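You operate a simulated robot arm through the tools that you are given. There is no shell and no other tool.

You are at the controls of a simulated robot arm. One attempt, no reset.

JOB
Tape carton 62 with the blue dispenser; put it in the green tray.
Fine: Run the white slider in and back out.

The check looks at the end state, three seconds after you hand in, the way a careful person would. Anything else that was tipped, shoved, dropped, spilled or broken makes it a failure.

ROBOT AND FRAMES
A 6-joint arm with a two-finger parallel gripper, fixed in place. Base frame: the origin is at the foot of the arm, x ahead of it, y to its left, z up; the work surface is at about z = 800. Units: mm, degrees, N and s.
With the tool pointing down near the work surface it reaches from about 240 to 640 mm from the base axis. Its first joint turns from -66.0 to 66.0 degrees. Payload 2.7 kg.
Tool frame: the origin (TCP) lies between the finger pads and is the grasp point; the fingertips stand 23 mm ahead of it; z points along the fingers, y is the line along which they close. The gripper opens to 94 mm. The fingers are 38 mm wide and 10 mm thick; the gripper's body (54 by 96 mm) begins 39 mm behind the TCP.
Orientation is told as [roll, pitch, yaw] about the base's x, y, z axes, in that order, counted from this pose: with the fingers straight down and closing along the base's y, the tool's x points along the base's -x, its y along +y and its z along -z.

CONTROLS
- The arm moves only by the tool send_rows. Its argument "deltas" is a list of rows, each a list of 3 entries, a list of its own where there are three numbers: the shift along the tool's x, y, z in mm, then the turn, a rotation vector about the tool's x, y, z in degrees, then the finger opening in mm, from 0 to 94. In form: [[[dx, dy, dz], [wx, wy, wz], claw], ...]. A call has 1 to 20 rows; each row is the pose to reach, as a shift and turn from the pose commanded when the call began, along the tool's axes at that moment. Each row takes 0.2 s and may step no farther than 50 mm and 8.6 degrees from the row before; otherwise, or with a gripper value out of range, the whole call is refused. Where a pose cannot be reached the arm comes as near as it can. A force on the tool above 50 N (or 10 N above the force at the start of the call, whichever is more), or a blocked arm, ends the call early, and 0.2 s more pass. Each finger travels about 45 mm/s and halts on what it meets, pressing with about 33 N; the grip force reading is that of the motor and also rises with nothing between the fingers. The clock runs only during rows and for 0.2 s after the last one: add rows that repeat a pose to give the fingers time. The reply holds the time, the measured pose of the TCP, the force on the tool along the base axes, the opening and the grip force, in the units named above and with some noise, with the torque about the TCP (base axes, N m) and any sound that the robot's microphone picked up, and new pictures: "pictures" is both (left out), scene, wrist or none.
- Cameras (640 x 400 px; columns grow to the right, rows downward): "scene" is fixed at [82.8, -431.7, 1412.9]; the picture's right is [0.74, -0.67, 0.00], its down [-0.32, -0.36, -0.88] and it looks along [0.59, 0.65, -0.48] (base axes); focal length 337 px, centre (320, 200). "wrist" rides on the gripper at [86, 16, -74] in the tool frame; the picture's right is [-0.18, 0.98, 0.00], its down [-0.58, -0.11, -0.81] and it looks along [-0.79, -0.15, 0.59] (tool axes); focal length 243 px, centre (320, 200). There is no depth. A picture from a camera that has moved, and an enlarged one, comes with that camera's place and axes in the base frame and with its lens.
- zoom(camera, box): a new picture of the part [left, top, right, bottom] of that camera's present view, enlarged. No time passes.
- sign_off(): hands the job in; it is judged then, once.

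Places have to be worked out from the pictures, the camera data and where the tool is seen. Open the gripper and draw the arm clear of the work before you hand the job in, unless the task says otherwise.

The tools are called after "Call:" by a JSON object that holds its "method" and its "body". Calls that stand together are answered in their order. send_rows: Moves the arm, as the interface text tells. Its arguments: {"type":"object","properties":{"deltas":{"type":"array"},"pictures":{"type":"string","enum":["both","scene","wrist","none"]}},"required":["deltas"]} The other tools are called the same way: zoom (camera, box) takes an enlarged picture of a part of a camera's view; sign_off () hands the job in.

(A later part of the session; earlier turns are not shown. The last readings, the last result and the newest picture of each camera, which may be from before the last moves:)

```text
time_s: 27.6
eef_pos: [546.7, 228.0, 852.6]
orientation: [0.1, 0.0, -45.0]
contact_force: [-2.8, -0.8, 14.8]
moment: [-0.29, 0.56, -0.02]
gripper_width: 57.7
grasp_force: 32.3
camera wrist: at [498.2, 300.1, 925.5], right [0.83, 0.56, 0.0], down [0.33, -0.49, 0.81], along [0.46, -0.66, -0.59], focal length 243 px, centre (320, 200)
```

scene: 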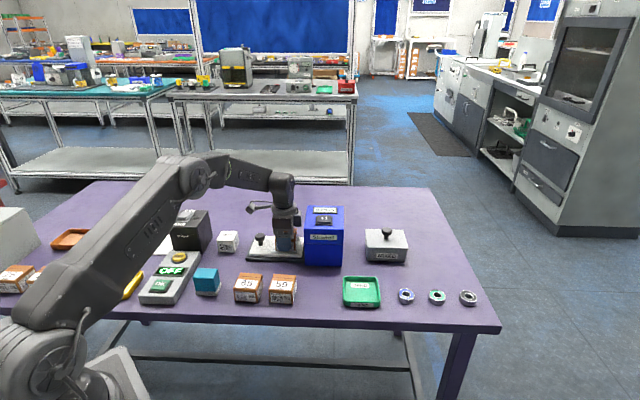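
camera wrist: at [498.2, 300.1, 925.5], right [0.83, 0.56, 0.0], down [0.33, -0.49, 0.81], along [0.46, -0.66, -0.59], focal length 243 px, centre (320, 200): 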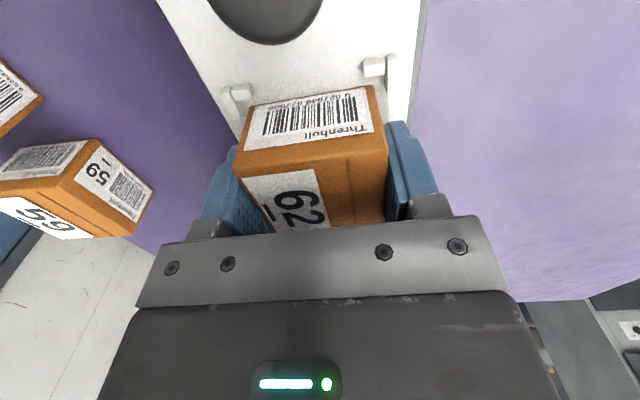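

Contact at z ≈ 852 with 15 N: the carton is down on the plate between the brackets. I ease off slightly, open, and rise straight up to look.

Call:
{"method": "send_rows", "body": {"deltas": [[[0, 0, -0.8], [0, 0, 0], 20], [[0, 0, -0.8], [0, 0, 0], 54], [[0, 0, -0.8], [0, 0, 0], 62], [[0, 0, -0.8], [0, 0, 0], 75], [[0, 0, -0.8], [0, 0, 0], 90], [[0, 0, -0.8], [0, 0, 0], 94], [[0, 0, -10], [0, 0, 0], 94], [[0, 0, -35], [0, 0, 0], 94], [[0, 0, -70], [0, 0, 0], 94], [[0, 0, -100], [0, 0, 0], 94], [[0, 0, -100], [0, 0, 0], 94]]}}

```text
time_s: 30.0
eef_pos: [547.5, 228.7, 952.4]
orientation: [0.1, 0.1, -45.0]
contact_force: [-0.6, 0.5, 0.8]
moment: [-0.02, 0.01, -0.02]
gripper_width: 93.9
grasp_force: 0.1
camera wrist: at [497.6, 300.9, 1024.9], right [0.83, 0.56, 0.0], down [0.33, -0.49, 0.81], along [0.46, -0.67, -0.59], focal length 243 px, centre (320, 200)
```

scene: 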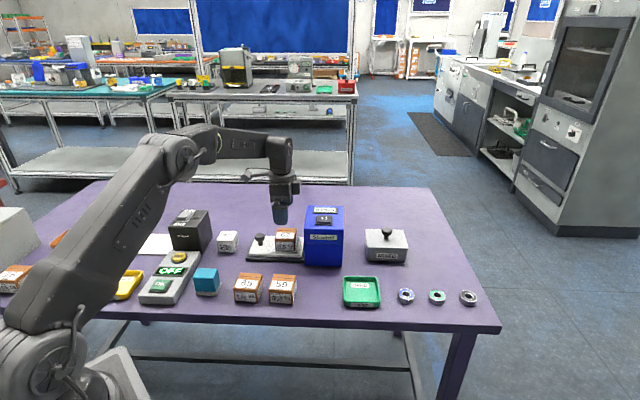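
wrist: 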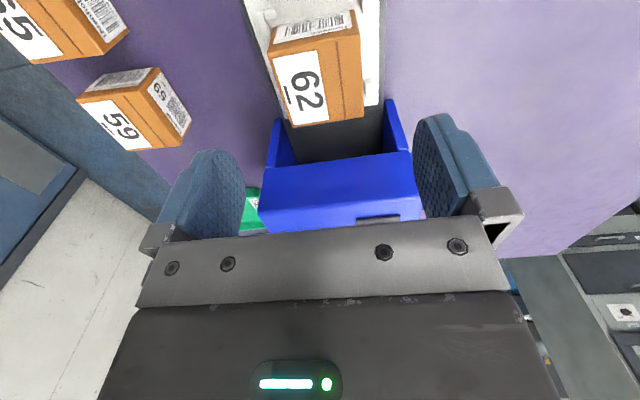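

The carton stands on the slider. I enlarge to make sure it sits flat inside all four brackets.

Call:
{"method": "zoom", "body": {"camera": "scene", "box": [240, 215, 336, 275]}}

Call:
{"method": "zoom", "body": {"camera": "wrist", "box": [224, 0, 448, 140]}}

```text
6.67 times, centred on (288, 245) of scene
camera zoom: at [82.8, -431.7, 1412.9], right [0.74, -0.67, 0.0], down [-0.32, -0.36, -0.88], along [0.59, 0.65, -0.48], focal length 2248 px, centre (533, -100)
```

zoom: 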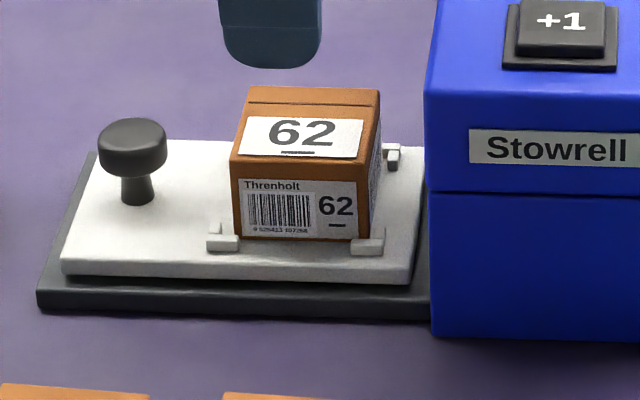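

```text
2.86 times, centred on (336, 70) of wrist
camera zoom: at [497.6, 300.9, 1024.9], right [0.83, 0.56, 0.0], down [0.33, -0.49, 0.81], along [0.46, -0.67, -0.59], focal length 693 px, centre (274, 571)
```

zoom: 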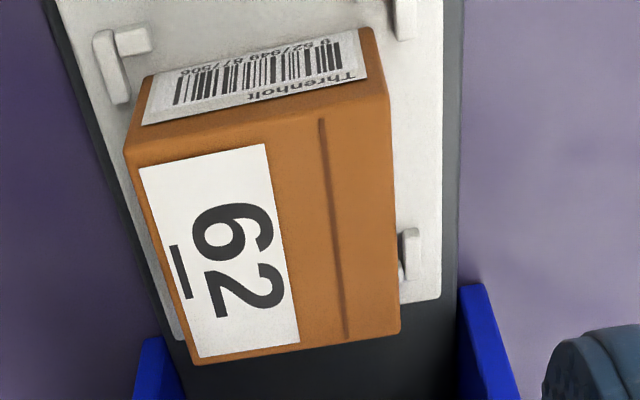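

Carton 62 stands flat inside all four brackets. Next the knob: I judge it at about (494, 286), head around z 849; I move above it, slightly outward so the gripper body will stay clear of the blue box, and look.

Call:
{"method": "send_rows", "body": {"deltas": [[[25, 0, 0], [0, 0, 0], 94], [[60, 0, 0], [0, 0, 0], 94], [[85.6, 0, 0], [0, 0, 0], 94], [[85.6, 0, 20], [0, 0, 0], 94], [[85.6, 0, 40], [0, 0, 0], 94], [[85.6, 0, 40], [0, 0, 0], 94]]}}

Call:
{"method": "zoom", "body": {"camera": "wrist", "box": [200, 0, 440, 150]}}

Call:
{"method": "zoom", "body": {"camera": "scene", "box": [200, 190, 360, 290]}}

```text
time_s: 31.4
eef_pos: [486.0, 289.3, 910.4]
orientation: [0.0, 0.0, -44.9]
contact_force: [-0.5, -0.3, -0.1]
moment: [0.0, -0.07, 0.01]
gripper_width: 93.8
grasp_force: 0.1
camera wrist: at [436.6, 361.2, 983.7], right [0.83, 0.56, 0.0], down [0.33, -0.49, 0.81], along [0.46, -0.67, -0.59], focal length 243 px, centre (320, 200)
```

scene: 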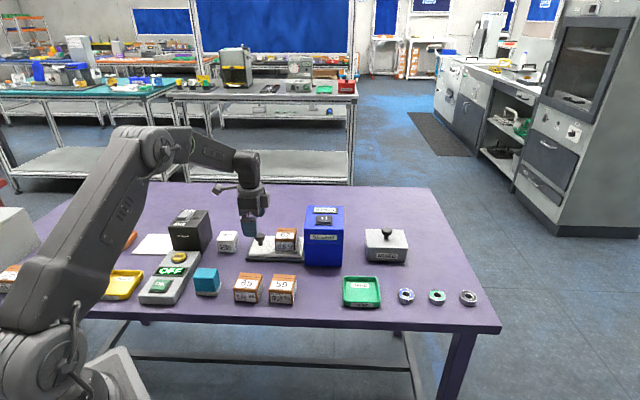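
wrist: 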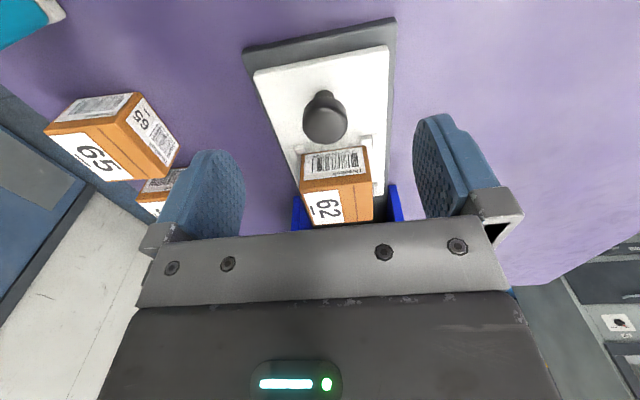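

```text
2.67 times, centred on (320, 75) of wrist
camera zoom: at [436.6, 361.2, 983.7], right [0.83, 0.56, 0.0], down [0.33, -0.49, 0.81], along [0.46, -0.67, -0.59], focal length 647 px, centre (320, 533)
```

zoom: 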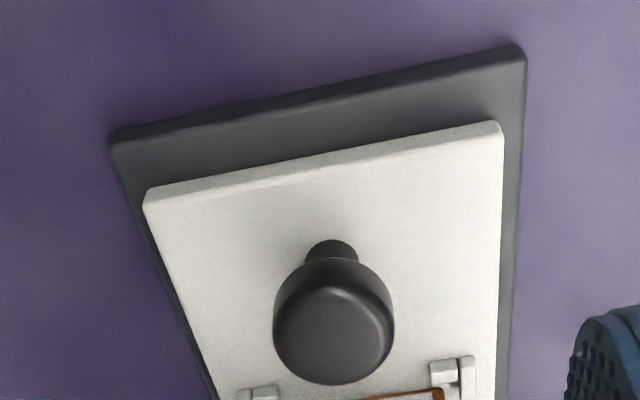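

```text
4.00 times, centred on (280, 240) of scene
camera zoom: at [82.8, -431.7, 1412.9], right [0.74, -0.67, 0.0], down [-0.32, -0.36, -0.88], along [0.59, 0.65, -0.48], focal length 1348 px, centre (480, 40)
```

zoom: 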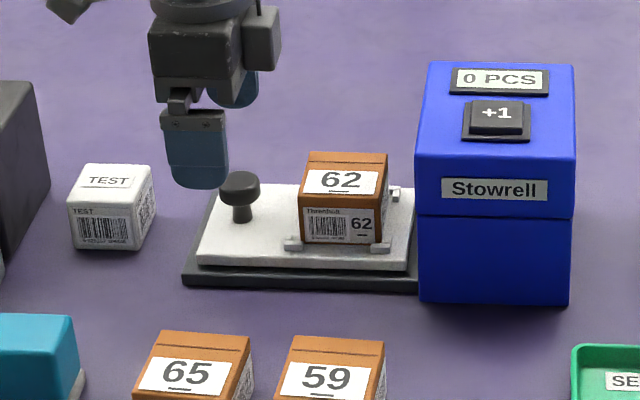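

The knob head is 9 mm ahead of and 1.2 mm beside the tool axis, as intended. I shift over by 1.2 mm, go down to z 850 and close on the knob.

Call:
{"method": "send_rows", "body": {"deltas": [[[0, 1.2, 20], [0, 0, 0], 94], [[0, 1.2, 42], [0, 0, 0], 94], [[0, 1.2, 56], [0, 0, 0], 94], [[0, 1.2, 61], [0, 0, 0], 94], [[0, 1.2, 61], [0, 0, 0], 80], [[0, 1.2, 61], [0, 0, 0], 60], [[0, 1.2, 61], [0, 0, 0], 40], [[0, 1.2, 61], [0, 0, 0], 20], [[0, 1.2, 61], [0, 0, 0], 10], [[0, 1.2, 61], [0, 0, 0], 10], [[0, 1.2, 61], [0, 0, 0], 10]]}}

```text
time_s: 33.8
eef_pos: [487.2, 290.8, 850.2]
orientation: [0.0, 0.1, -45.0]
contact_force: [-0.2, 0.2, -1.1]
moment: [0.03, -0.02, 0.02]
gripper_width: 29.2
grasp_force: 45.1
camera wrist: at [437.5, 362.0, 922.8], right [0.83, 0.56, 0.0], down [0.33, -0.49, 0.81], along [0.46, -0.67, -0.59], focal length 243 px, centre (320, 200)
```

scene: 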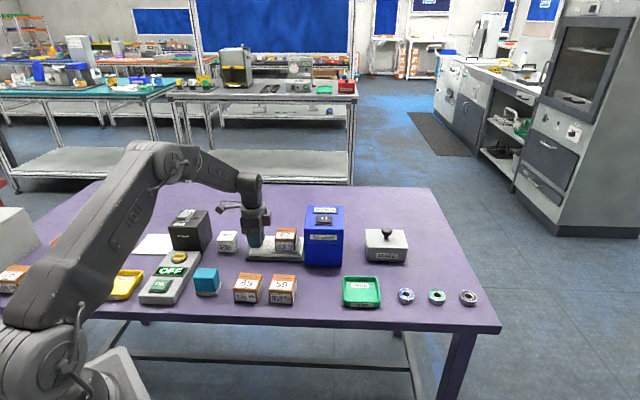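
wrist: 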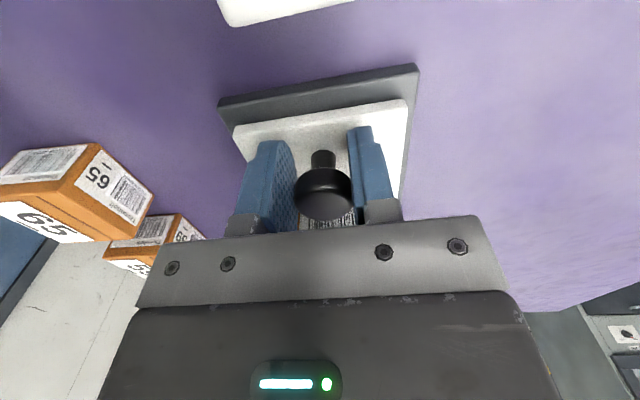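

Knob held (29.2 mm, 45 N). I push the slider in slowly along the rail, the first 40 mm, watching the force.

Call:
{"method": "send_rows", "body": {"deltas": [[[-2, 0, 0], [0, 0, 0], 10], [[-5, 0, 0], [0, 0, 0], 10], [[-10, 0, 0], [0, 0, 0], 10], [[-15, 0, 0], [0, 0, 0], 10], [[-20, 0, 0], [0, 0, 0], 10], [[-25, 0, 0], [0, 0, 0], 10], [[-30, 0, 0], [0, 0, 0], 10], [[-35, 0, 0], [0, 0, 0], 10], [[-40, 0, 0], [0, 0, 0], 10]]}}

Call:
{"method": "zoom", "body": {"camera": "scene", "box": [220, 190, 364, 280]}}

```text
time_s: 35.8
eef_pos: [515.9, 261.6, 848.7]
orientation: [0.0, -0.1, -45.0]
contact_force: [-0.1, 1.7, -4.6]
moment: [0.17, -0.09, -0.14]
gripper_width: 29.3
grasp_force: 45.1
camera wrist: at [466.1, 333.5, 922.9], right [0.83, 0.56, 0.0], down [0.33, -0.49, 0.81], along [0.46, -0.67, -0.59], focal length 243 px, centre (320, 200)
```

scene: 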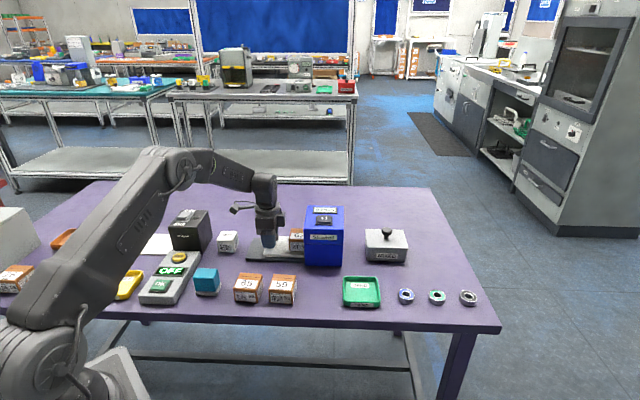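
wrist: 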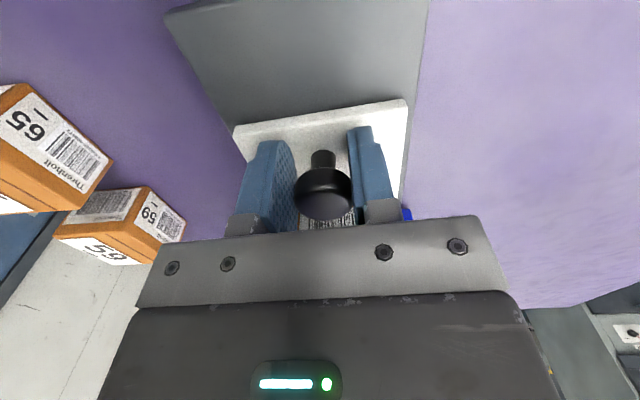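

```text
4.44 times, centred on (292, 235) of scene
camera zoom: at [82.8, -431.6, 1412.9], right [0.74, -0.67, 0.0], down [-0.32, -0.36, -0.88], along [0.59, 0.65, -0.48], focal length 1498 px, centre (444, 44)
```

zoom: 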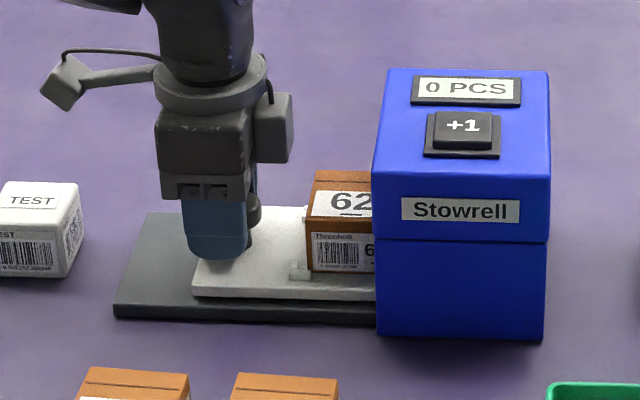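

The slider runs freely. I notice a housing on the gripper's inner side that reaches about 47 mm ahead of the TCP, so I must not run it into the blue box face (at about 283 along the rail; TCP now at 180). I push another 40 mm and look again.

Call:
{"method": "send_rows", "body": {"deltas": [[[-5, 0, 0], [0, 0, 0], 10], [[-10, 0, 0], [0, 0, 0], 10], [[-15, 0, 0], [0, 0, 0], 10], [[-20, 0, 0], [0, 0, 0], 10], [[-25, 0, 0], [0, 0, 0], 10], [[-30, 0, 0], [0, 0, 0], 10], [[-35, 0, 0], [0, 0, 0], 10], [[-40, 0, 0], [0, 0, 0], 10]]}}

Call:
{"method": "zoom", "body": {"camera": "scene", "box": [240, 180, 368, 280]}}

```text
time_s: 37.6
eef_pos: [544.4, 234.2, 849.8]
orientation: [0.0, 0.0, -44.9]
contact_force: [-5.2, -4.8, -2.1]
moment: [0.33, 0.44, -0.06]
gripper_width: 29.4
grasp_force: 45.1
camera wrist: at [494.3, 305.3, 923.0], right [0.83, 0.56, 0.0], down [0.33, -0.49, 0.81], along [0.46, -0.67, -0.59], focal length 243 px, centre (320, 200)
```

scene: 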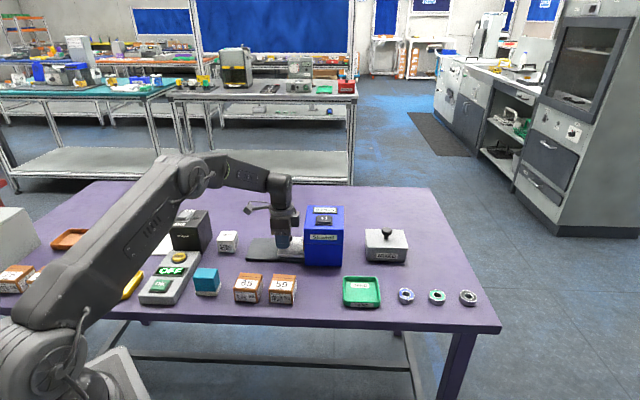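
wrist: 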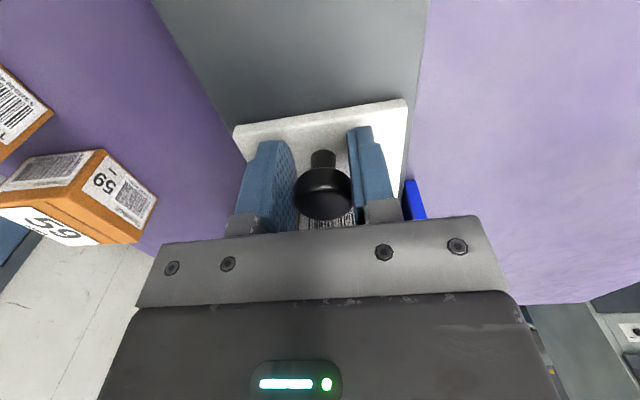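

```text
4.00 times, centred on (304, 230) of scene
camera zoom: at [82.7, -431.8, 1412.8], right [0.74, -0.67, 0.0], down [-0.32, -0.36, -0.88], along [0.59, 0.65, -0.48], focal length 1348 px, centre (384, 80)
```

zoom: 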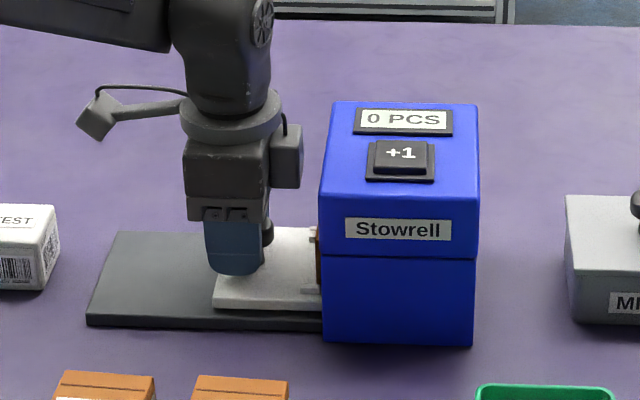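

Sound-free and light forces; the carton is now at the box mouth, and about 15 mm remain between the housing and the box face. To push on and pull back without touching the box, I open, lean the gripper back 24° about the closing axis (TCP fixed), and look before re-gripping.

Call:
{"method": "send_rows", "body": {"deltas": [[[0, 0, 0], [0, 0, 0], 40], [[0, 0, 0], [0, 0, 0], 60], [[0, 0, 0], [0, 0, 0], 66], [[0, 0, 0], [0, -6, 0], 66], [[0, 0, 0], [0, -12, 0], 66], [[0, 0, 0], [0, -18, 0], 66], [[0, 0, 0], [0, -24, 0], 66], [[0, 0, 0], [0, -24, 0], 66]]}}

Call:
{"method": "zoom", "body": {"camera": "scene", "box": [240, 180, 368, 280]}}

```text
time_s: 39.4
eef_pos: [545.2, 234.1, 851.6]
orientation: [0.3, -24.2, -45.0]
contact_force: [-0.1, -1.2, 15.5]
moment: [-0.34, 0.47, 0.07]
gripper_width: 66.4
grasp_force: 0.2
camera wrist: at [478.5, 321.7, 882.9], right [0.81, 0.58, 0.08], down [0.06, -0.22, 0.97], along [0.58, -0.79, -0.22], focal length 243 px, centre (320, 200)
```

scene: 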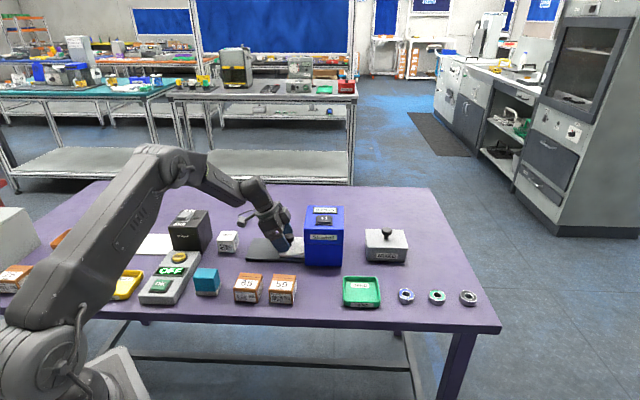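
wrist: 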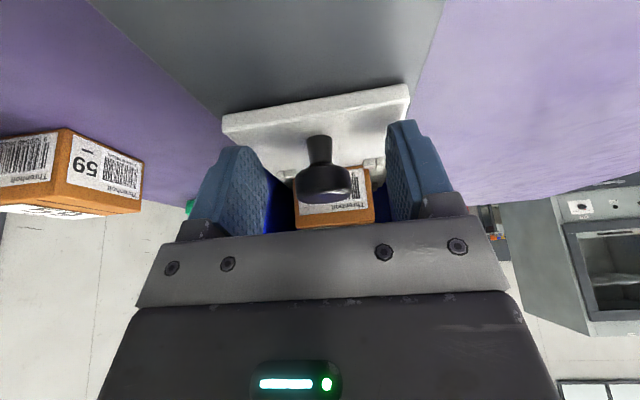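

```text
4.00 times, centred on (304, 230) of scene
camera zoom: at [82.5, -431.8, 1412.8], right [0.74, -0.67, 0.0], down [-0.32, -0.35, -0.88], along [0.59, 0.65, -0.48], focal length 1348 px, centre (384, 80)
```

zoom: 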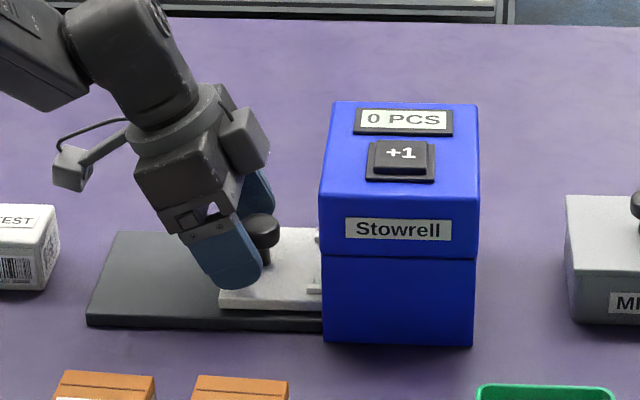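

The leaning fingertips rest lightly on the plate (15 N up), so I raise the tool 6 mm straight up, and then close on the knob again.

Call:
{"method": "send_rows", "body": {"deltas": [[[-1.2, -0.4, -2.7], [0, 0, 0], 66], [[-2.4, -0.8, -5.5], [0, 0, 0], 66], [[-2.4, -0.8, -5.5], [0, 0, 0], 50], [[-2.4, -0.8, -5.5], [0, 0, 0], 30], [[-2.4, -0.8, -5.5], [0, 0, 0], 10], [[-2.4, -0.8, -5.5], [0, 0, 0], 10], [[-2.4, -0.8, -5.5], [0, 0, 0], 10]]}}

Call:
{"method": "zoom", "body": {"camera": "scene", "box": [240, 180, 368, 280]}}

```text
time_s: 41.0
eef_pos: [544.4, 232.8, 854.8]
orientation: [0.0, -23.9, -45.1]
contact_force: [2.3, 1.3, -4.9]
moment: [0.14, 0.09, 0.01]
gripper_width: 29.4
grasp_force: 45.3
camera wrist: at [478.0, 321.5, 887.3], right [0.81, 0.58, 0.07], down [0.07, -0.22, 0.97], along [0.58, -0.79, -0.22], focal length 243 px, centre (320, 200)
```

scene: 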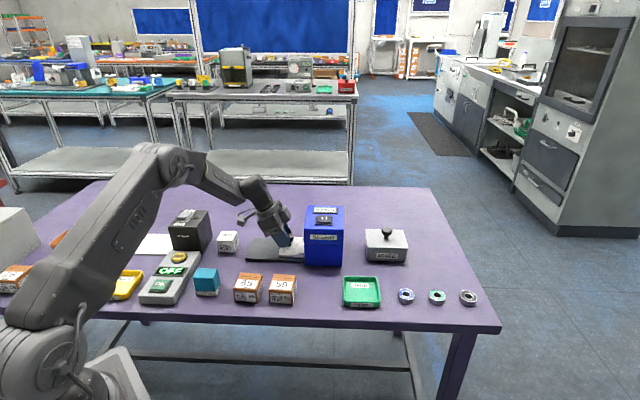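
wrist: 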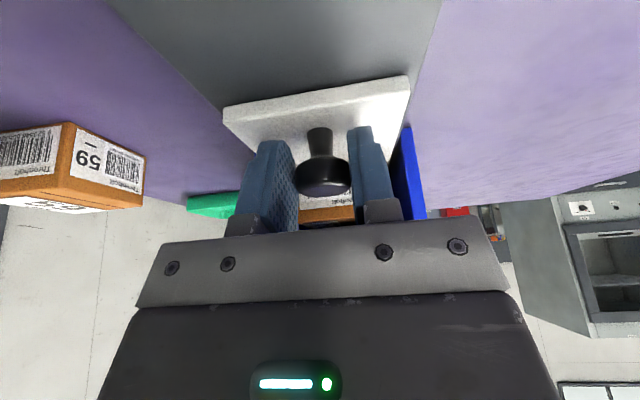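

```text
4.00 times, centred on (304, 230) of scene
camera zoom: at [82.9, -431.6, 1412.9], right [0.74, -0.67, 0.0], down [-0.32, -0.36, -0.88], along [0.59, 0.65, -0.48], focal length 1348 px, centre (384, 80)
```

zoom: 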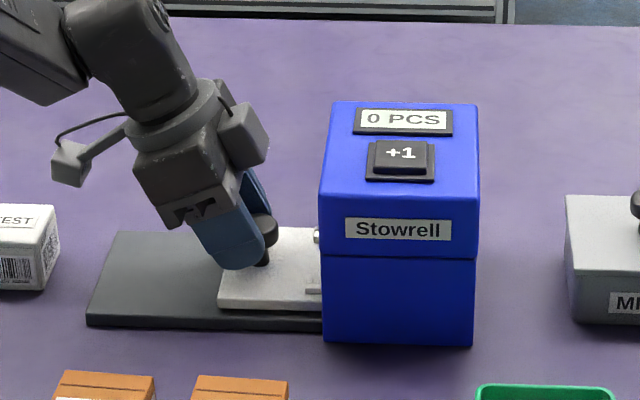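

Knob re-gripped with the gripper leaning back; the housing is now well clear of the box. I push on another 20 mm along the rail.

Call:
{"method": "send_rows", "body": {"deltas": [[[-2.7, 0, 1.2], [0, 0, 0], 10], [[-6.4, 0, 2.8], [0, 0, 0], 10], [[-10, 0, 4.5], [0, 0, 0], 10], [[-13.7, 0, 6.1], [0, 0, 0], 10], [[-16.4, 0, 7.3], [0, 0, 0], 10], [[-18.3, 0, 8.1], [0, 0, 0], 10]]}}

Call:
{"method": "zoom", "body": {"camera": "scene", "box": [240, 180, 368, 280]}}

```text
time_s: 42.4
eef_pos: [554.9, 222.7, 856.4]
orientation: [-0.1, -23.9, -44.8]
contact_force: [-17.3, 19.3, -0.8]
moment: [-0.2, -0.19, 0.05]
gripper_width: 29.4
grasp_force: 45.3
camera wrist: at [489.5, 309.7, 887.5], right [0.81, 0.58, 0.07], down [0.07, -0.22, 0.97], along [0.58, -0.79, -0.22], focal length 243 px, centre (320, 200)
```

scene: 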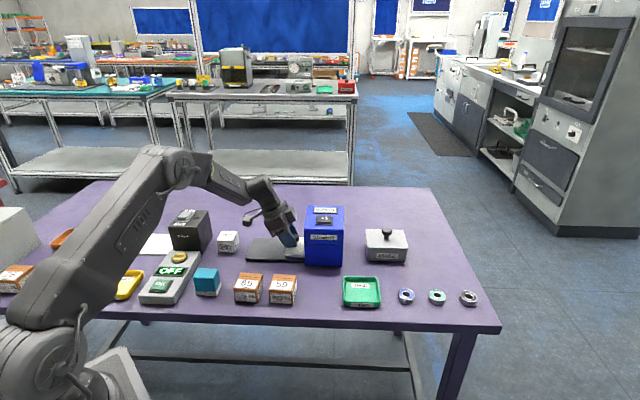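
wrist: 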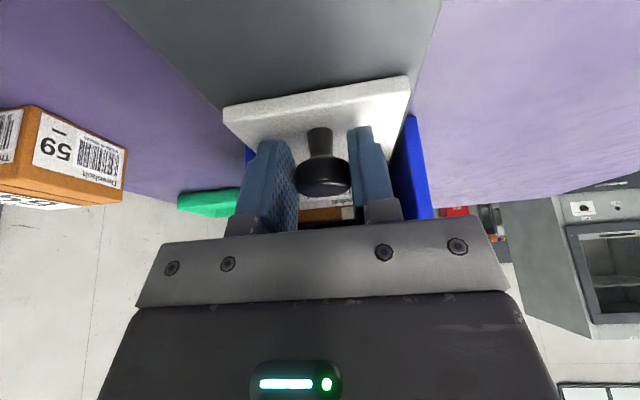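

```text
4.00 times, centred on (304, 230) of scene
camera zoom: at [82.4, -431.2, 1413.0], right [0.74, -0.67, 0.0], down [-0.32, -0.36, -0.88], along [0.59, 0.65, -0.48], focal length 1348 px, centre (384, 80)
```

zoom: 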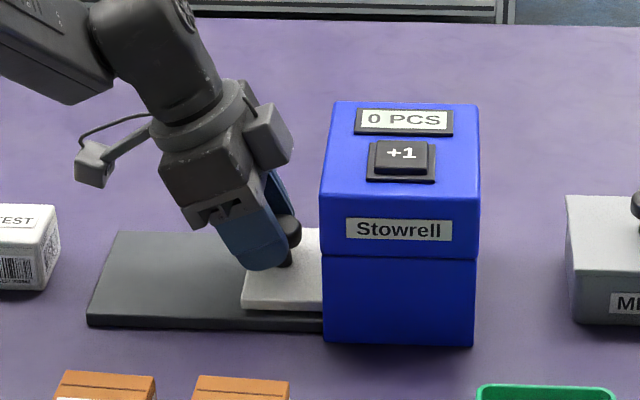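

The tool now feels about 26 N pushing back along the rail after roughly 15 mm: it looks like the end stop. I enlarge the wrist view to see inside the mouth before deciding.

Call:
{"method": "zoom", "body": {"camera": "wrist", "box": [210, 80, 450, 230]}}

Call:
{"method": "zoom", "body": {"camera": "scene", "box": [280, 195, 360, 270]}}

```text
2.67 times, centred on (330, 155) of wrist
camera zoom: at [489.5, 309.7, 887.5], right [0.81, 0.58, 0.07], down [0.07, -0.22, 0.97], along [0.58, -0.79, -0.22], focal length 647 px, centre (293, 320)
```

zoom: 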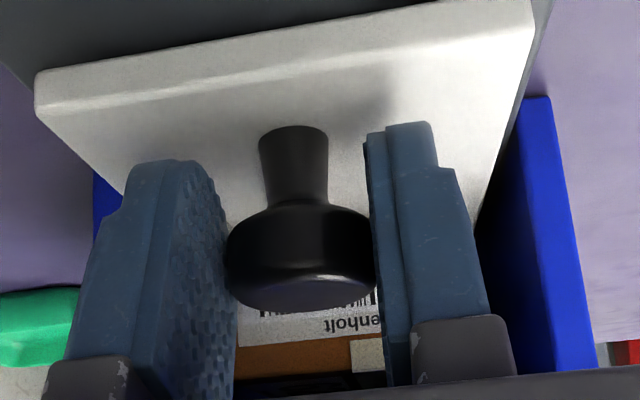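

```text
5.33 times, centred on (320, 232) of scene
camera zoom: at [82.4, -431.2, 1413.0], right [0.74, -0.67, 0.0], down [-0.32, -0.36, -0.88], along [0.59, 0.65, -0.48], focal length 1798 px, centre (320, 27)
```

zoom: 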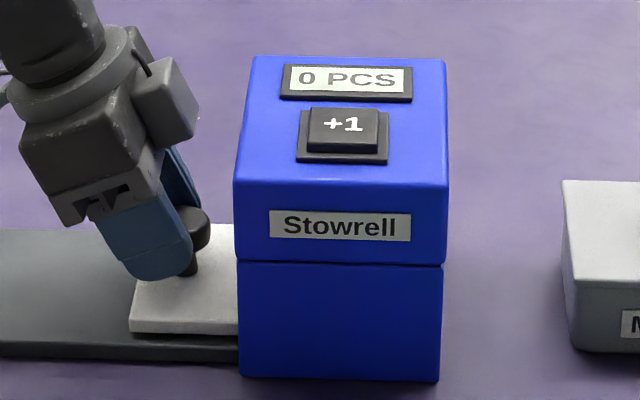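

A small light strip has appeared on the top edge of the carton at its seam, which looks like tape; the display still says 0 PCS. The slider is at its inner end, so I now pull it back out slowly, first 60 mm.

Call:
{"method": "send_rows", "body": {"deltas": [[[2.7, 0, -1.2], [0, 0, 0], 10], [[7.3, 0, -3.3], [0, 0, 0], 10], [[12.8, 0, -5.7], [0, 0, 0], 10], [[18.3, 0, -8.1], [0, 0, 0], 10], [[23.8, 0, -10.6], [0, 0, 0], 10], [[29.2, 0, -13], [0, 0, 0], 10], [[34.7, 0, -15.5], [0, 0, 0], 10], [[40.2, 0, -17.9], [0, 0, 0], 10], [[45.7, 0, -20.3], [0, 0, 0], 10], [[51.2, 0, -22.8], [0, 0, 0], 10], [[54.8, 0, -24.4], [0, 0, 0], 10]]}}

Call:
{"method": "zoom", "body": {"camera": "scene", "box": [216, 180, 360, 280]}}

```text
time_s: 44.8
eef_pos: [515.5, 261.5, 856.7]
orientation: [0.1, -23.9, -45.1]
contact_force: [13.5, 12.3, -20.1]
moment: [0.31, 0.11, 0.36]
gripper_width: 29.5
grasp_force: 45.5
camera wrist: at [449.4, 349.7, 887.6], right [0.81, 0.58, 0.08], down [0.07, -0.22, 0.97], along [0.58, -0.79, -0.22], focal length 243 px, centre (320, 200)
```

scene: 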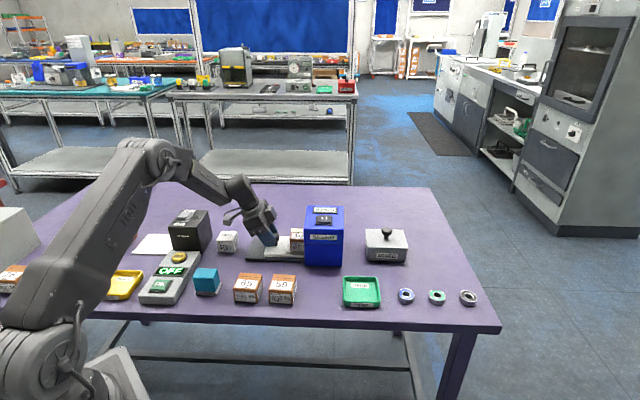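
wrist: 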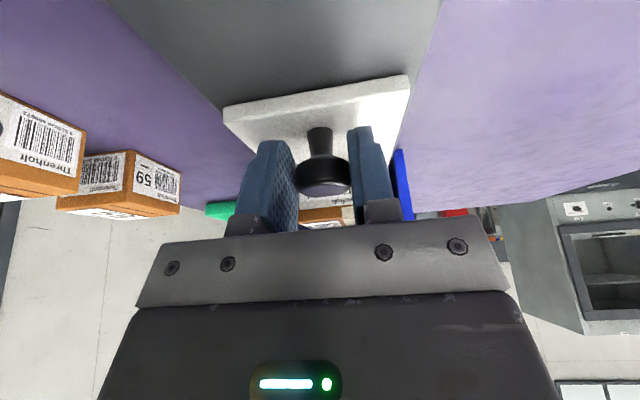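

```text
4.00 times, centred on (288, 230) of scene
camera zoom: at [83.4, -431.2, 1413.0], right [0.74, -0.67, 0.0], down [-0.32, -0.36, -0.88], along [0.59, 0.65, -0.48], focal length 1348 px, centre (448, 80)
```

zoom: 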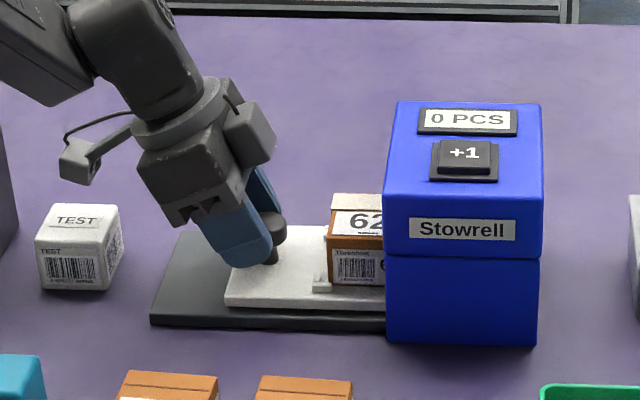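

The carton comes out with a cream tape strip on its top rear edge: it has been taped. Sideways load has grown to 18 N because the rail is turned about 1° from my path, so I correct for that and pull another 28 mm.

Call:
{"method": "send_rows", "body": {"deltas": [[[0.4, 1.0, 0.9], [0, 0, 0], 10], [[5, 1.1, -1.1], [0, 0, 0], 10], [[9.5, 1.2, -3.2], [0, 0, 0], 10], [[14.1, 1.3, -5.2], [0, 0, 0], 10], [[18.7, 1.4, -7.2], [0, 0, 0], 10], [[23.2, 1.5, -9.3], [0, 0, 0], 10], [[26, 1.5, -10.5], [0, 0, 0], 10]]}}

Call:
{"method": "zoom", "body": {"camera": "scene", "box": [216, 180, 360, 280]}}

```text
time_s: 46.4
eef_pos: [496.1, 281.8, 856.4]
orientation: [0.0, -24.1, -45.1]
contact_force: [-8.5, -9.5, 14.6]
moment: [-0.45, 0.03, -0.23]
gripper_width: 29.3
grasp_force: 44.5
camera wrist: at [430.2, 369.7, 887.2], right [0.81, 0.58, 0.07], down [0.07, -0.22, 0.97], along [0.58, -0.79, -0.22], focal length 243 px, centre (320, 200)
```

scene: 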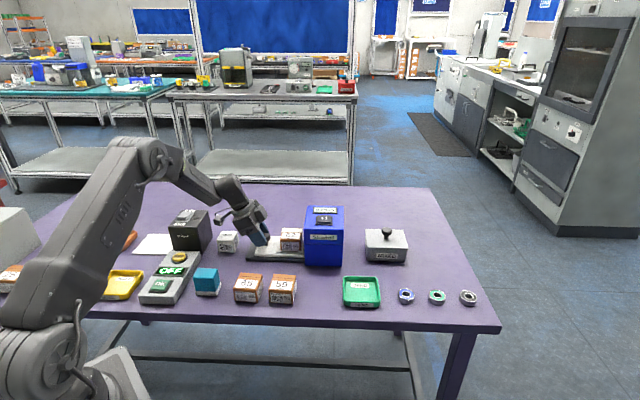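
wrist: 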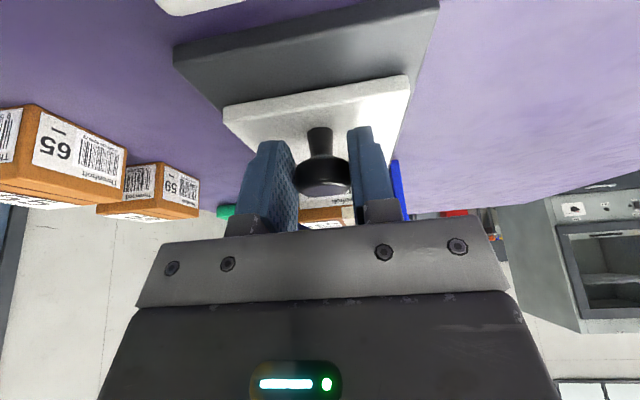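

```text
4.00 times, centred on (288, 230) of scene
camera zoom: at [82.3, -432.0, 1412.8], right [0.74, -0.67, 0.0], down [-0.32, -0.35, -0.88], along [0.59, 0.65, -0.48], focal length 1348 px, centre (448, 80)
```

zoom: 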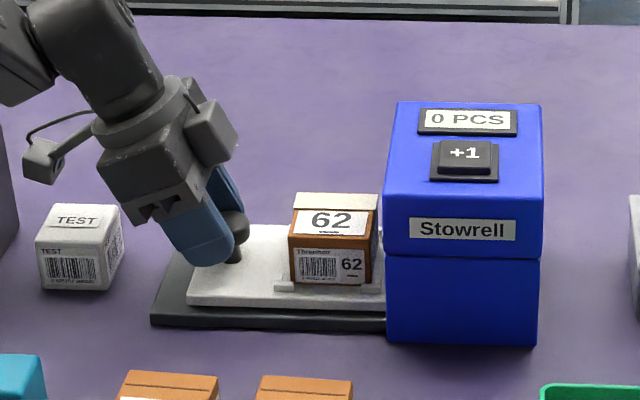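

Overcorrected slightly (-13 N sideways, +15 N up), so I take back half of it and pull the remaining stretch; comparing with the start picture about 15 mm are left to the outer end.

Call:
{"method": "send_rows", "body": {"deltas": [[[-0.2, -0.6, -0.4], [0, 0, 0], 10], [[3.5, -0.55, -2.0], [0, 0, 0], 10], [[7.1, -0.5, -3.7], [0, 0, 0], 10], [[10.8, -0.45, -5.3], [0, 0, 0], 10], [[12.6, -0.4, -6.1], [0, 0, 0], 10]]}}

Call:
{"method": "zoom", "body": {"camera": "scene", "box": [216, 180, 360, 280]}}

```text
time_s: 47.6
eef_pos: [486.8, 292.5, 856.0]
orientation: [-0.1, -23.9, -45.0]
contact_force: [-9.0, -9.4, 12.1]
moment: [-0.51, -0.3, -0.07]
gripper_width: 29.5
grasp_force: 45.0
camera wrist: at [419.5, 380.2, 887.4], right [0.81, 0.58, 0.07], down [0.07, -0.22, 0.97], along [0.58, -0.79, -0.22], focal length 243 px, centre (320, 200)
```

scene: 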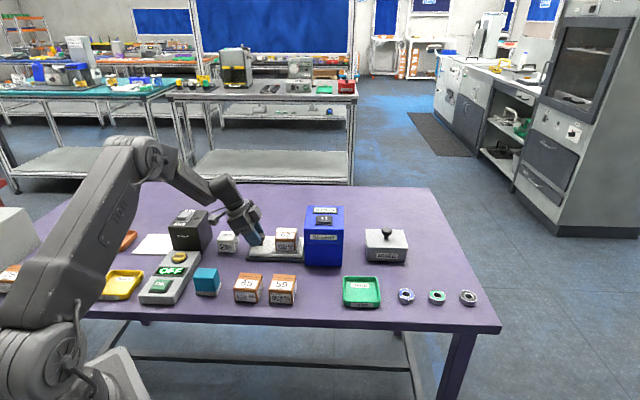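
wrist: 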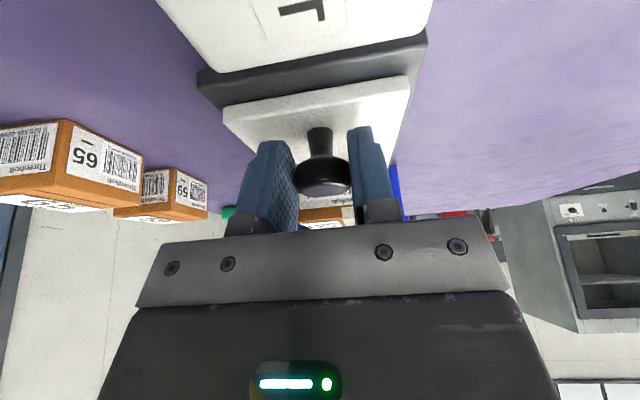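

```text
4.00 times, centred on (288, 230) of scene
camera zoom: at [82.3, -432.0, 1412.8], right [0.74, -0.67, 0.0], down [-0.32, -0.35, -0.88], along [0.59, 0.65, -0.48], focal length 1348 px, centre (448, 80)
```

zoom: 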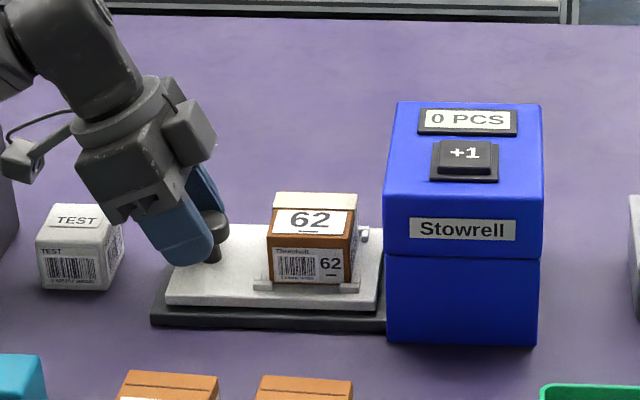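

The plate is back where it started (same margin to the rail end as in the first picture). I pull 3 mm more to feel for the outer stop, relieving the side load.

Call:
{"method": "send_rows", "body": {"deltas": [[[-0.2, -0.5, -0.4], [0, 0, 0], 10], [[1.6, -0.5, -1.2], [0, 0, 0], 10], [[2.5, -0.5, -1.6], [0, 0, 0], 10], [[2.5, -0.5, -1.6], [0, 0, 0], 10]], "pictures": "none"}}

Call:
{"method": "zoom", "body": {"camera": "scene", "box": [236, 215, 332, 275]}}

```text
time_s: 48.6
eef_pos: [485.9, 292.5, 856.0]
orientation: [0.0, -24.0, -45.2]
contact_force: [13.0, -9.9, -4.8]
moment: [0.31, 0.08, 0.23]
gripper_width: 29.3
grasp_force: 44.8
```

```text
6.67 times, centred on (284, 245) of scene
camera zoom: at [83.1, -431.9, 1412.8], right [0.74, -0.67, 0.0], down [-0.32, -0.35, -0.88], along [0.59, 0.65, -0.48], focal length 2248 px, centre (560, -100)
```

zoom: 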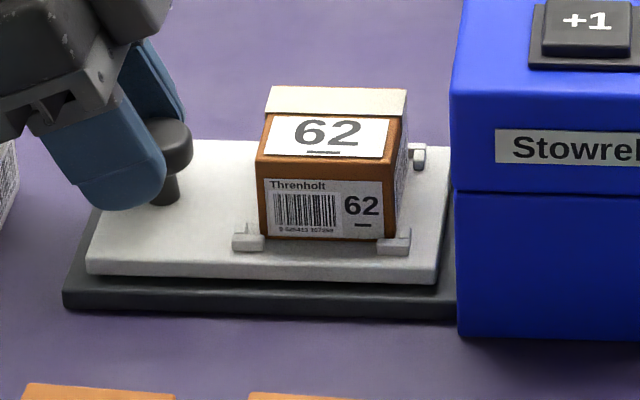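

16 N back-pull: the outer stop is reached, so the slider is fully out. I relieve the pull, open the fingers, rise, and straighten the gripper up.

Call:
{"method": "send_rows", "body": {"deltas": [[[-1.8, 0, 0.8], [0, 0, 0], 10], [[-1.8, 0, 0.8], [0, 0, 0], 34], [[-1.8, 0, 0.8], [0, 0, 0], 50], [[-1.8, 0, 0.8], [0, 0, 0], 66], [[-1.8, 0, 0.8], [0, 0, 0], 70], [[-9.9, 0, -17.5], [0, 0, 0], 70], [[-22.1, 0, -44.9], [0, 0, 0], 94], [[-36.4, 0, -76.9], [0, 0, 0], 94], [[-36.4, 0, -76.9], [0, 6, 0], 94], [[-36.4, 0, -76.9], [0, 12, 0], 94], [[-36.4, 0, -76.9], [0, 18, 0], 94], [[-36.4, 0, -76.9], [0, 24, 0], 94], [[-36.4, 0, -76.9], [0, 24, 0], 94]]}}

Call:
{"method": "zoom", "body": {"camera": "scene", "box": [216, 180, 360, 280]}}

Call:
{"method": "zoom", "body": {"camera": "wrist", "box": [200, 0, 440, 230]}}

```text
time_s: 51.4
eef_pos: [486.2, 292.3, 941.0]
orientation: [0.0, 0.1, -44.9]
contact_force: [0.4, -0.4, 0.4]
moment: [0.0, 0.0, 0.01]
gripper_width: 93.9
grasp_force: 0.0
camera wrist: at [436.1, 363.4, 1013.9], right [0.83, 0.56, 0.0], down [0.34, -0.49, 0.81], along [0.46, -0.66, -0.59], focal length 243 px, centre (320, 200)
```

scene: 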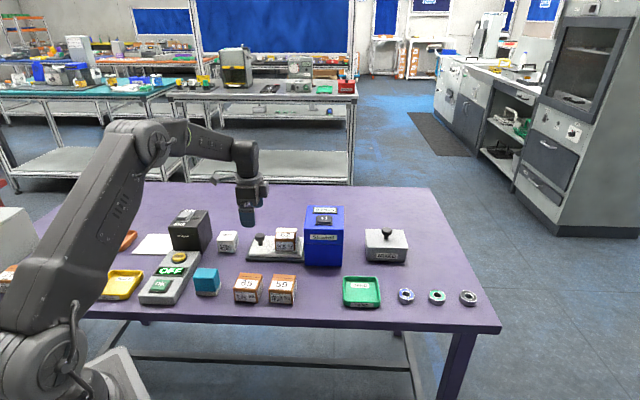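
wrist: 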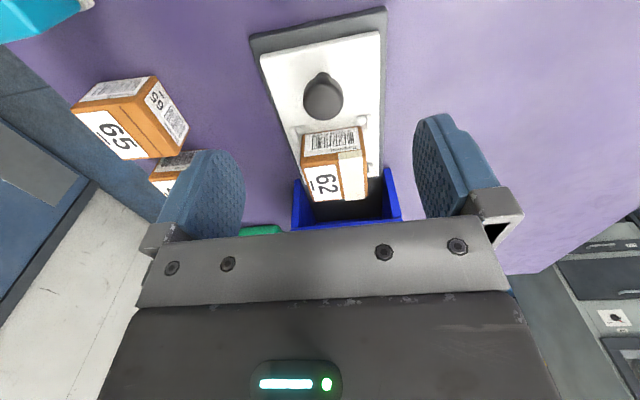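

```text
4.00 times, centred on (288, 230) of scene
camera zoom: at [82.8, -431.7, 1412.9], right [0.74, -0.67, 0.0], down [-0.32, -0.36, -0.88], along [0.59, 0.65, -0.48], focal length 1348 px, centre (448, 80)
```

zoom: 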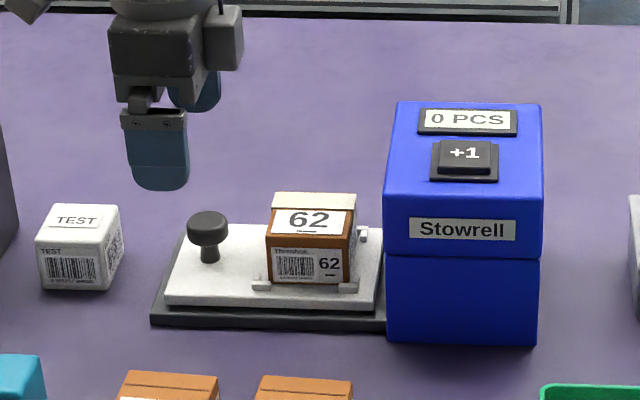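

```text
1.74 times, centred on (320, 115) of wrist
camera zoom: at [436.1, 363.4, 1013.9], right [0.83, 0.56, 0.0], down [0.34, -0.49, 0.81], along [0.46, -0.66, -0.59], focal length 422 px, centre (320, 348)
```

zoom: 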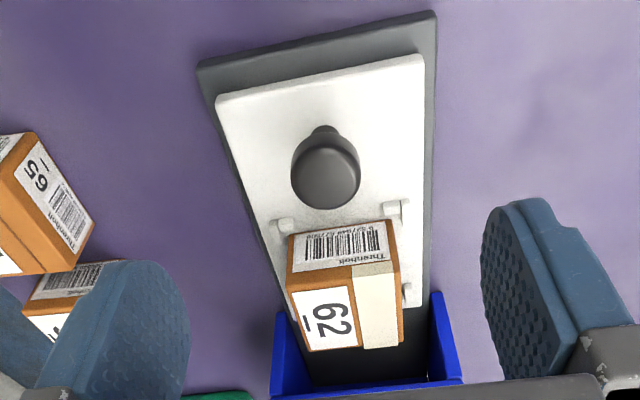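

The carton now carries a clear cream tape strip along its seam, and the slider is back out. I move above the carton again and measure its position before gripping.

Call:
{"method": "send_rows", "body": {"deltas": [[[-25, 0, 0], [0, 0, 0], 94], [[-60, 0, 0], [0, 0, 0], 94], [[-88.5, 0, 0], [0, 0, 0], 94], [[-88.5, 0, 22], [0, 0, 0], 94], [[-88.5, 0, 41.4], [0, 0, 0], 94], [[-88.5, 0, 41.4], [0, 0, 0], 94]]}}

Call:
{"method": "zoom", "body": {"camera": "wrist", "box": [208, 20, 432, 220]}}

Call:
{"method": "zoom", "body": {"camera": "scene", "box": [240, 190, 352, 270]}}

```text
time_s: 52.8
eef_pos: [549.6, 230.0, 900.0]
orientation: [0.0, 0.0, -45.1]
contact_force: [-1.1, -0.2, 0.5]
moment: [-0.02, -0.03, 0.03]
gripper_width: 94.0
grasp_force: 0.0
camera wrist: at [499.2, 301.3, 972.6], right [0.83, 0.56, 0.0], down [0.33, -0.49, 0.81], along [0.46, -0.67, -0.59], focal length 243 px, centre (320, 200)
```

scene: 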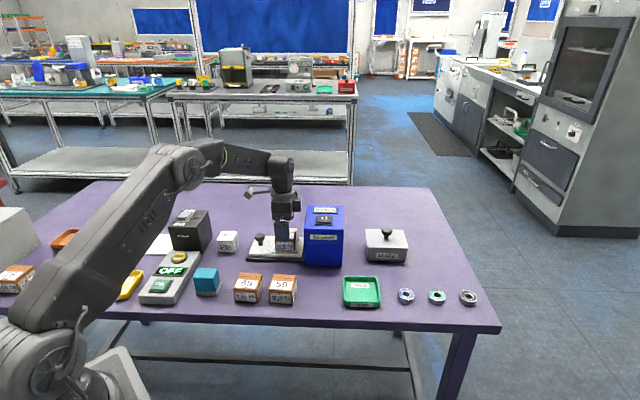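
wrist: 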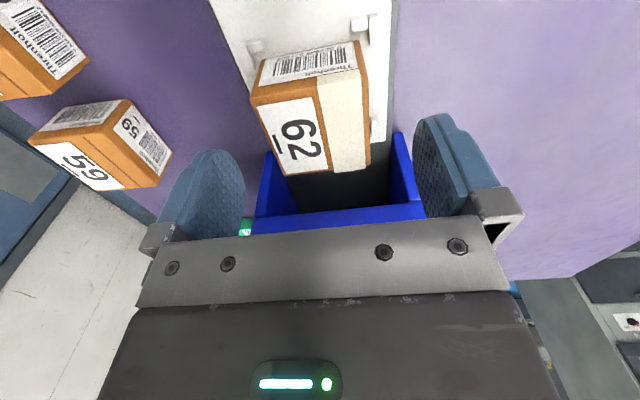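

```text
2.00 times, centred on (320, 120) of wrist
camera zoom: at [499.2, 301.3, 972.6], right [0.83, 0.56, 0.0], down [0.33, -0.49, 0.81], along [0.46, -0.67, -0.59], focal length 485 px, centre (320, 360)
```

zoom: 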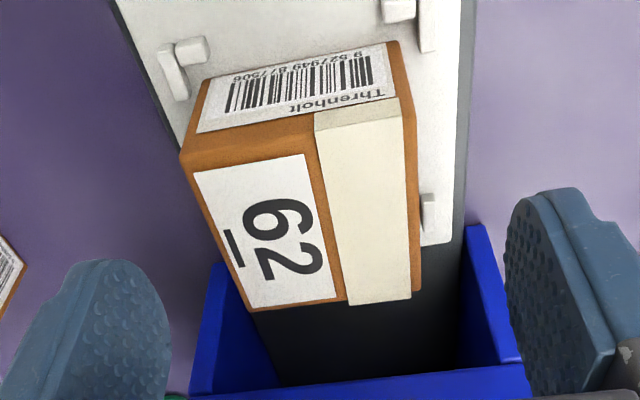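

```text
5.00 times, centred on (296, 230) of scene
camera zoom: at [82.8, -431.7, 1412.9], right [0.74, -0.67, 0.0], down [-0.32, -0.36, -0.88], along [0.59, 0.65, -0.48], focal length 1686 px, centre (440, 50)
```

zoom: 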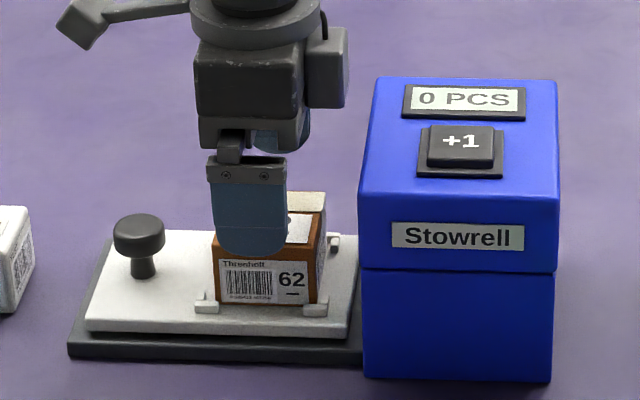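

In the tool frame the carton's centre lies 1.3 mm ahead and 1.7 mm to the front, square to the tool; I correct for that, go down and grip it front-to-back, clear of the tape.

Call:
{"method": "send_rows", "body": {"deltas": [[[-1.3, -1.7, 12], [0, 0, 0], 94], [[-1.3, -1.7, 28], [0, 0, 0], 94], [[-1.3, -1.7, 41], [0, 0, 0], 94], [[-1.3, -1.7, 47], [0, 0, 0], 94], [[-1.3, -1.7, 47], [0, 0, 0], 80], [[-1.3, -1.7, 47], [0, 0, 0], 60], [[-1.3, -1.7, 47], [0, 0, 0], 40], [[-1.3, -1.7, 47], [0, 0, 0], 20], [[-1.3, -1.7, 47], [0, 0, 0], 20], [[-1.3, -1.7, 47], [0, 0, 0], 20]]}}

```text
time_s: 55.0
eef_pos: [548.4, 228.6, 852.4]
orientation: [0.1, 0.0, -45.0]
contact_force: [1.1, 0.0, -1.3]
moment: [-0.03, 0.02, 0.04]
gripper_width: 57.7
grasp_force: 32.7
camera wrist: at [498.4, 299.2, 925.6], right [0.83, 0.56, 0.0], down [0.33, -0.49, 0.81], along [0.46, -0.67, -0.59], focal length 243 px, centre (320, 200)
```

scene: 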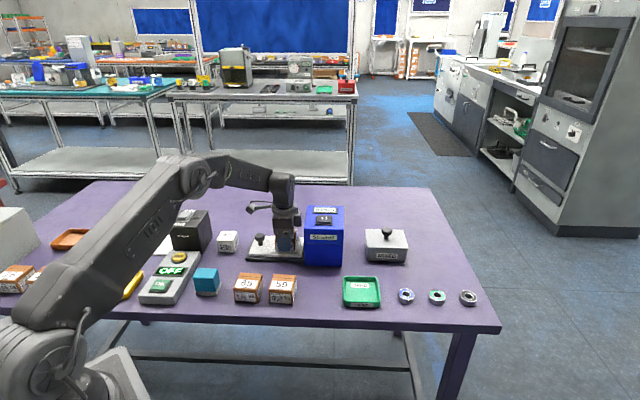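
wrist: 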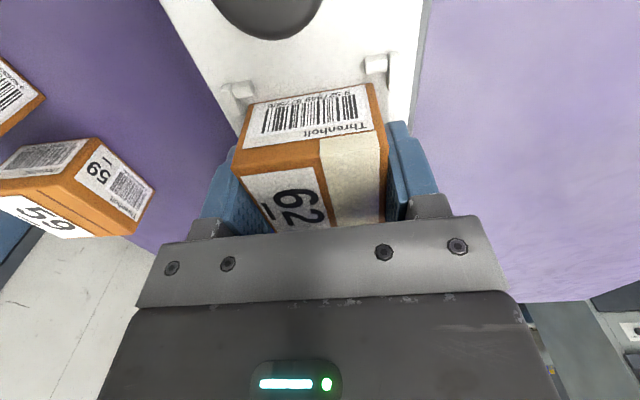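

Gripped at 57.7 mm / 33 N. Slow lift to z 1003.

Call:
{"method": "send_rows", "body": {"deltas": [[[0, 0, -1], [0, 0, 0], 20], [[0, 0, -3], [0, 0, 0], 20], [[0, 0, -6], [0, 0, 0], 20], [[0, 0, -12], [0, 0, 0], 20], [[0, 0, -22], [0, 0, 0], 20], [[0, 0, -36], [0, 0, 0], 20], [[0, 0, -52], [0, 0, 0], 20], [[0, 0, -70], [0, 0, 0], 20], [[0, 0, -90], [0, 0, 0], 20], [[0, 0, -110], [0, 0, 0], 20], [[0, 0, -128], [0, 0, 0], 20], [[0, 0, -142], [0, 0, 0], 20], [[0, 0, -150], [0, 0, 0], 20], [[0, 0, -150], [0, 0, 0], 20]]}}

```text
time_s: 58.0
eef_pos: [547.1, 227.7, 1003.6]
orientation: [0.0, 0.0, -44.9]
contact_force: [0.3, -0.7, -1.9]
moment: [0.01, -0.05, -0.03]
gripper_width: 57.7
grasp_force: 32.9
camera wrist: at [497.3, 299.1, 1076.5], right [0.83, 0.56, 0.0], down [0.33, -0.49, 0.81], along [0.46, -0.67, -0.59], focal length 243 px, centre (320, 200)
```

scene: 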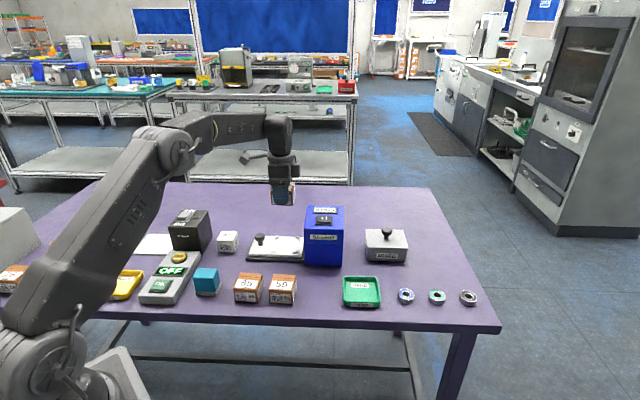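
wrist: 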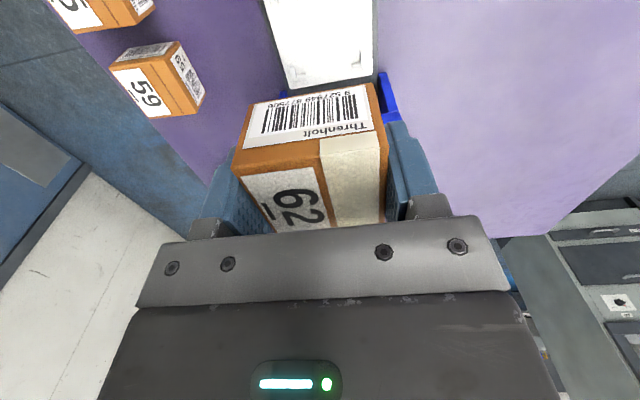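

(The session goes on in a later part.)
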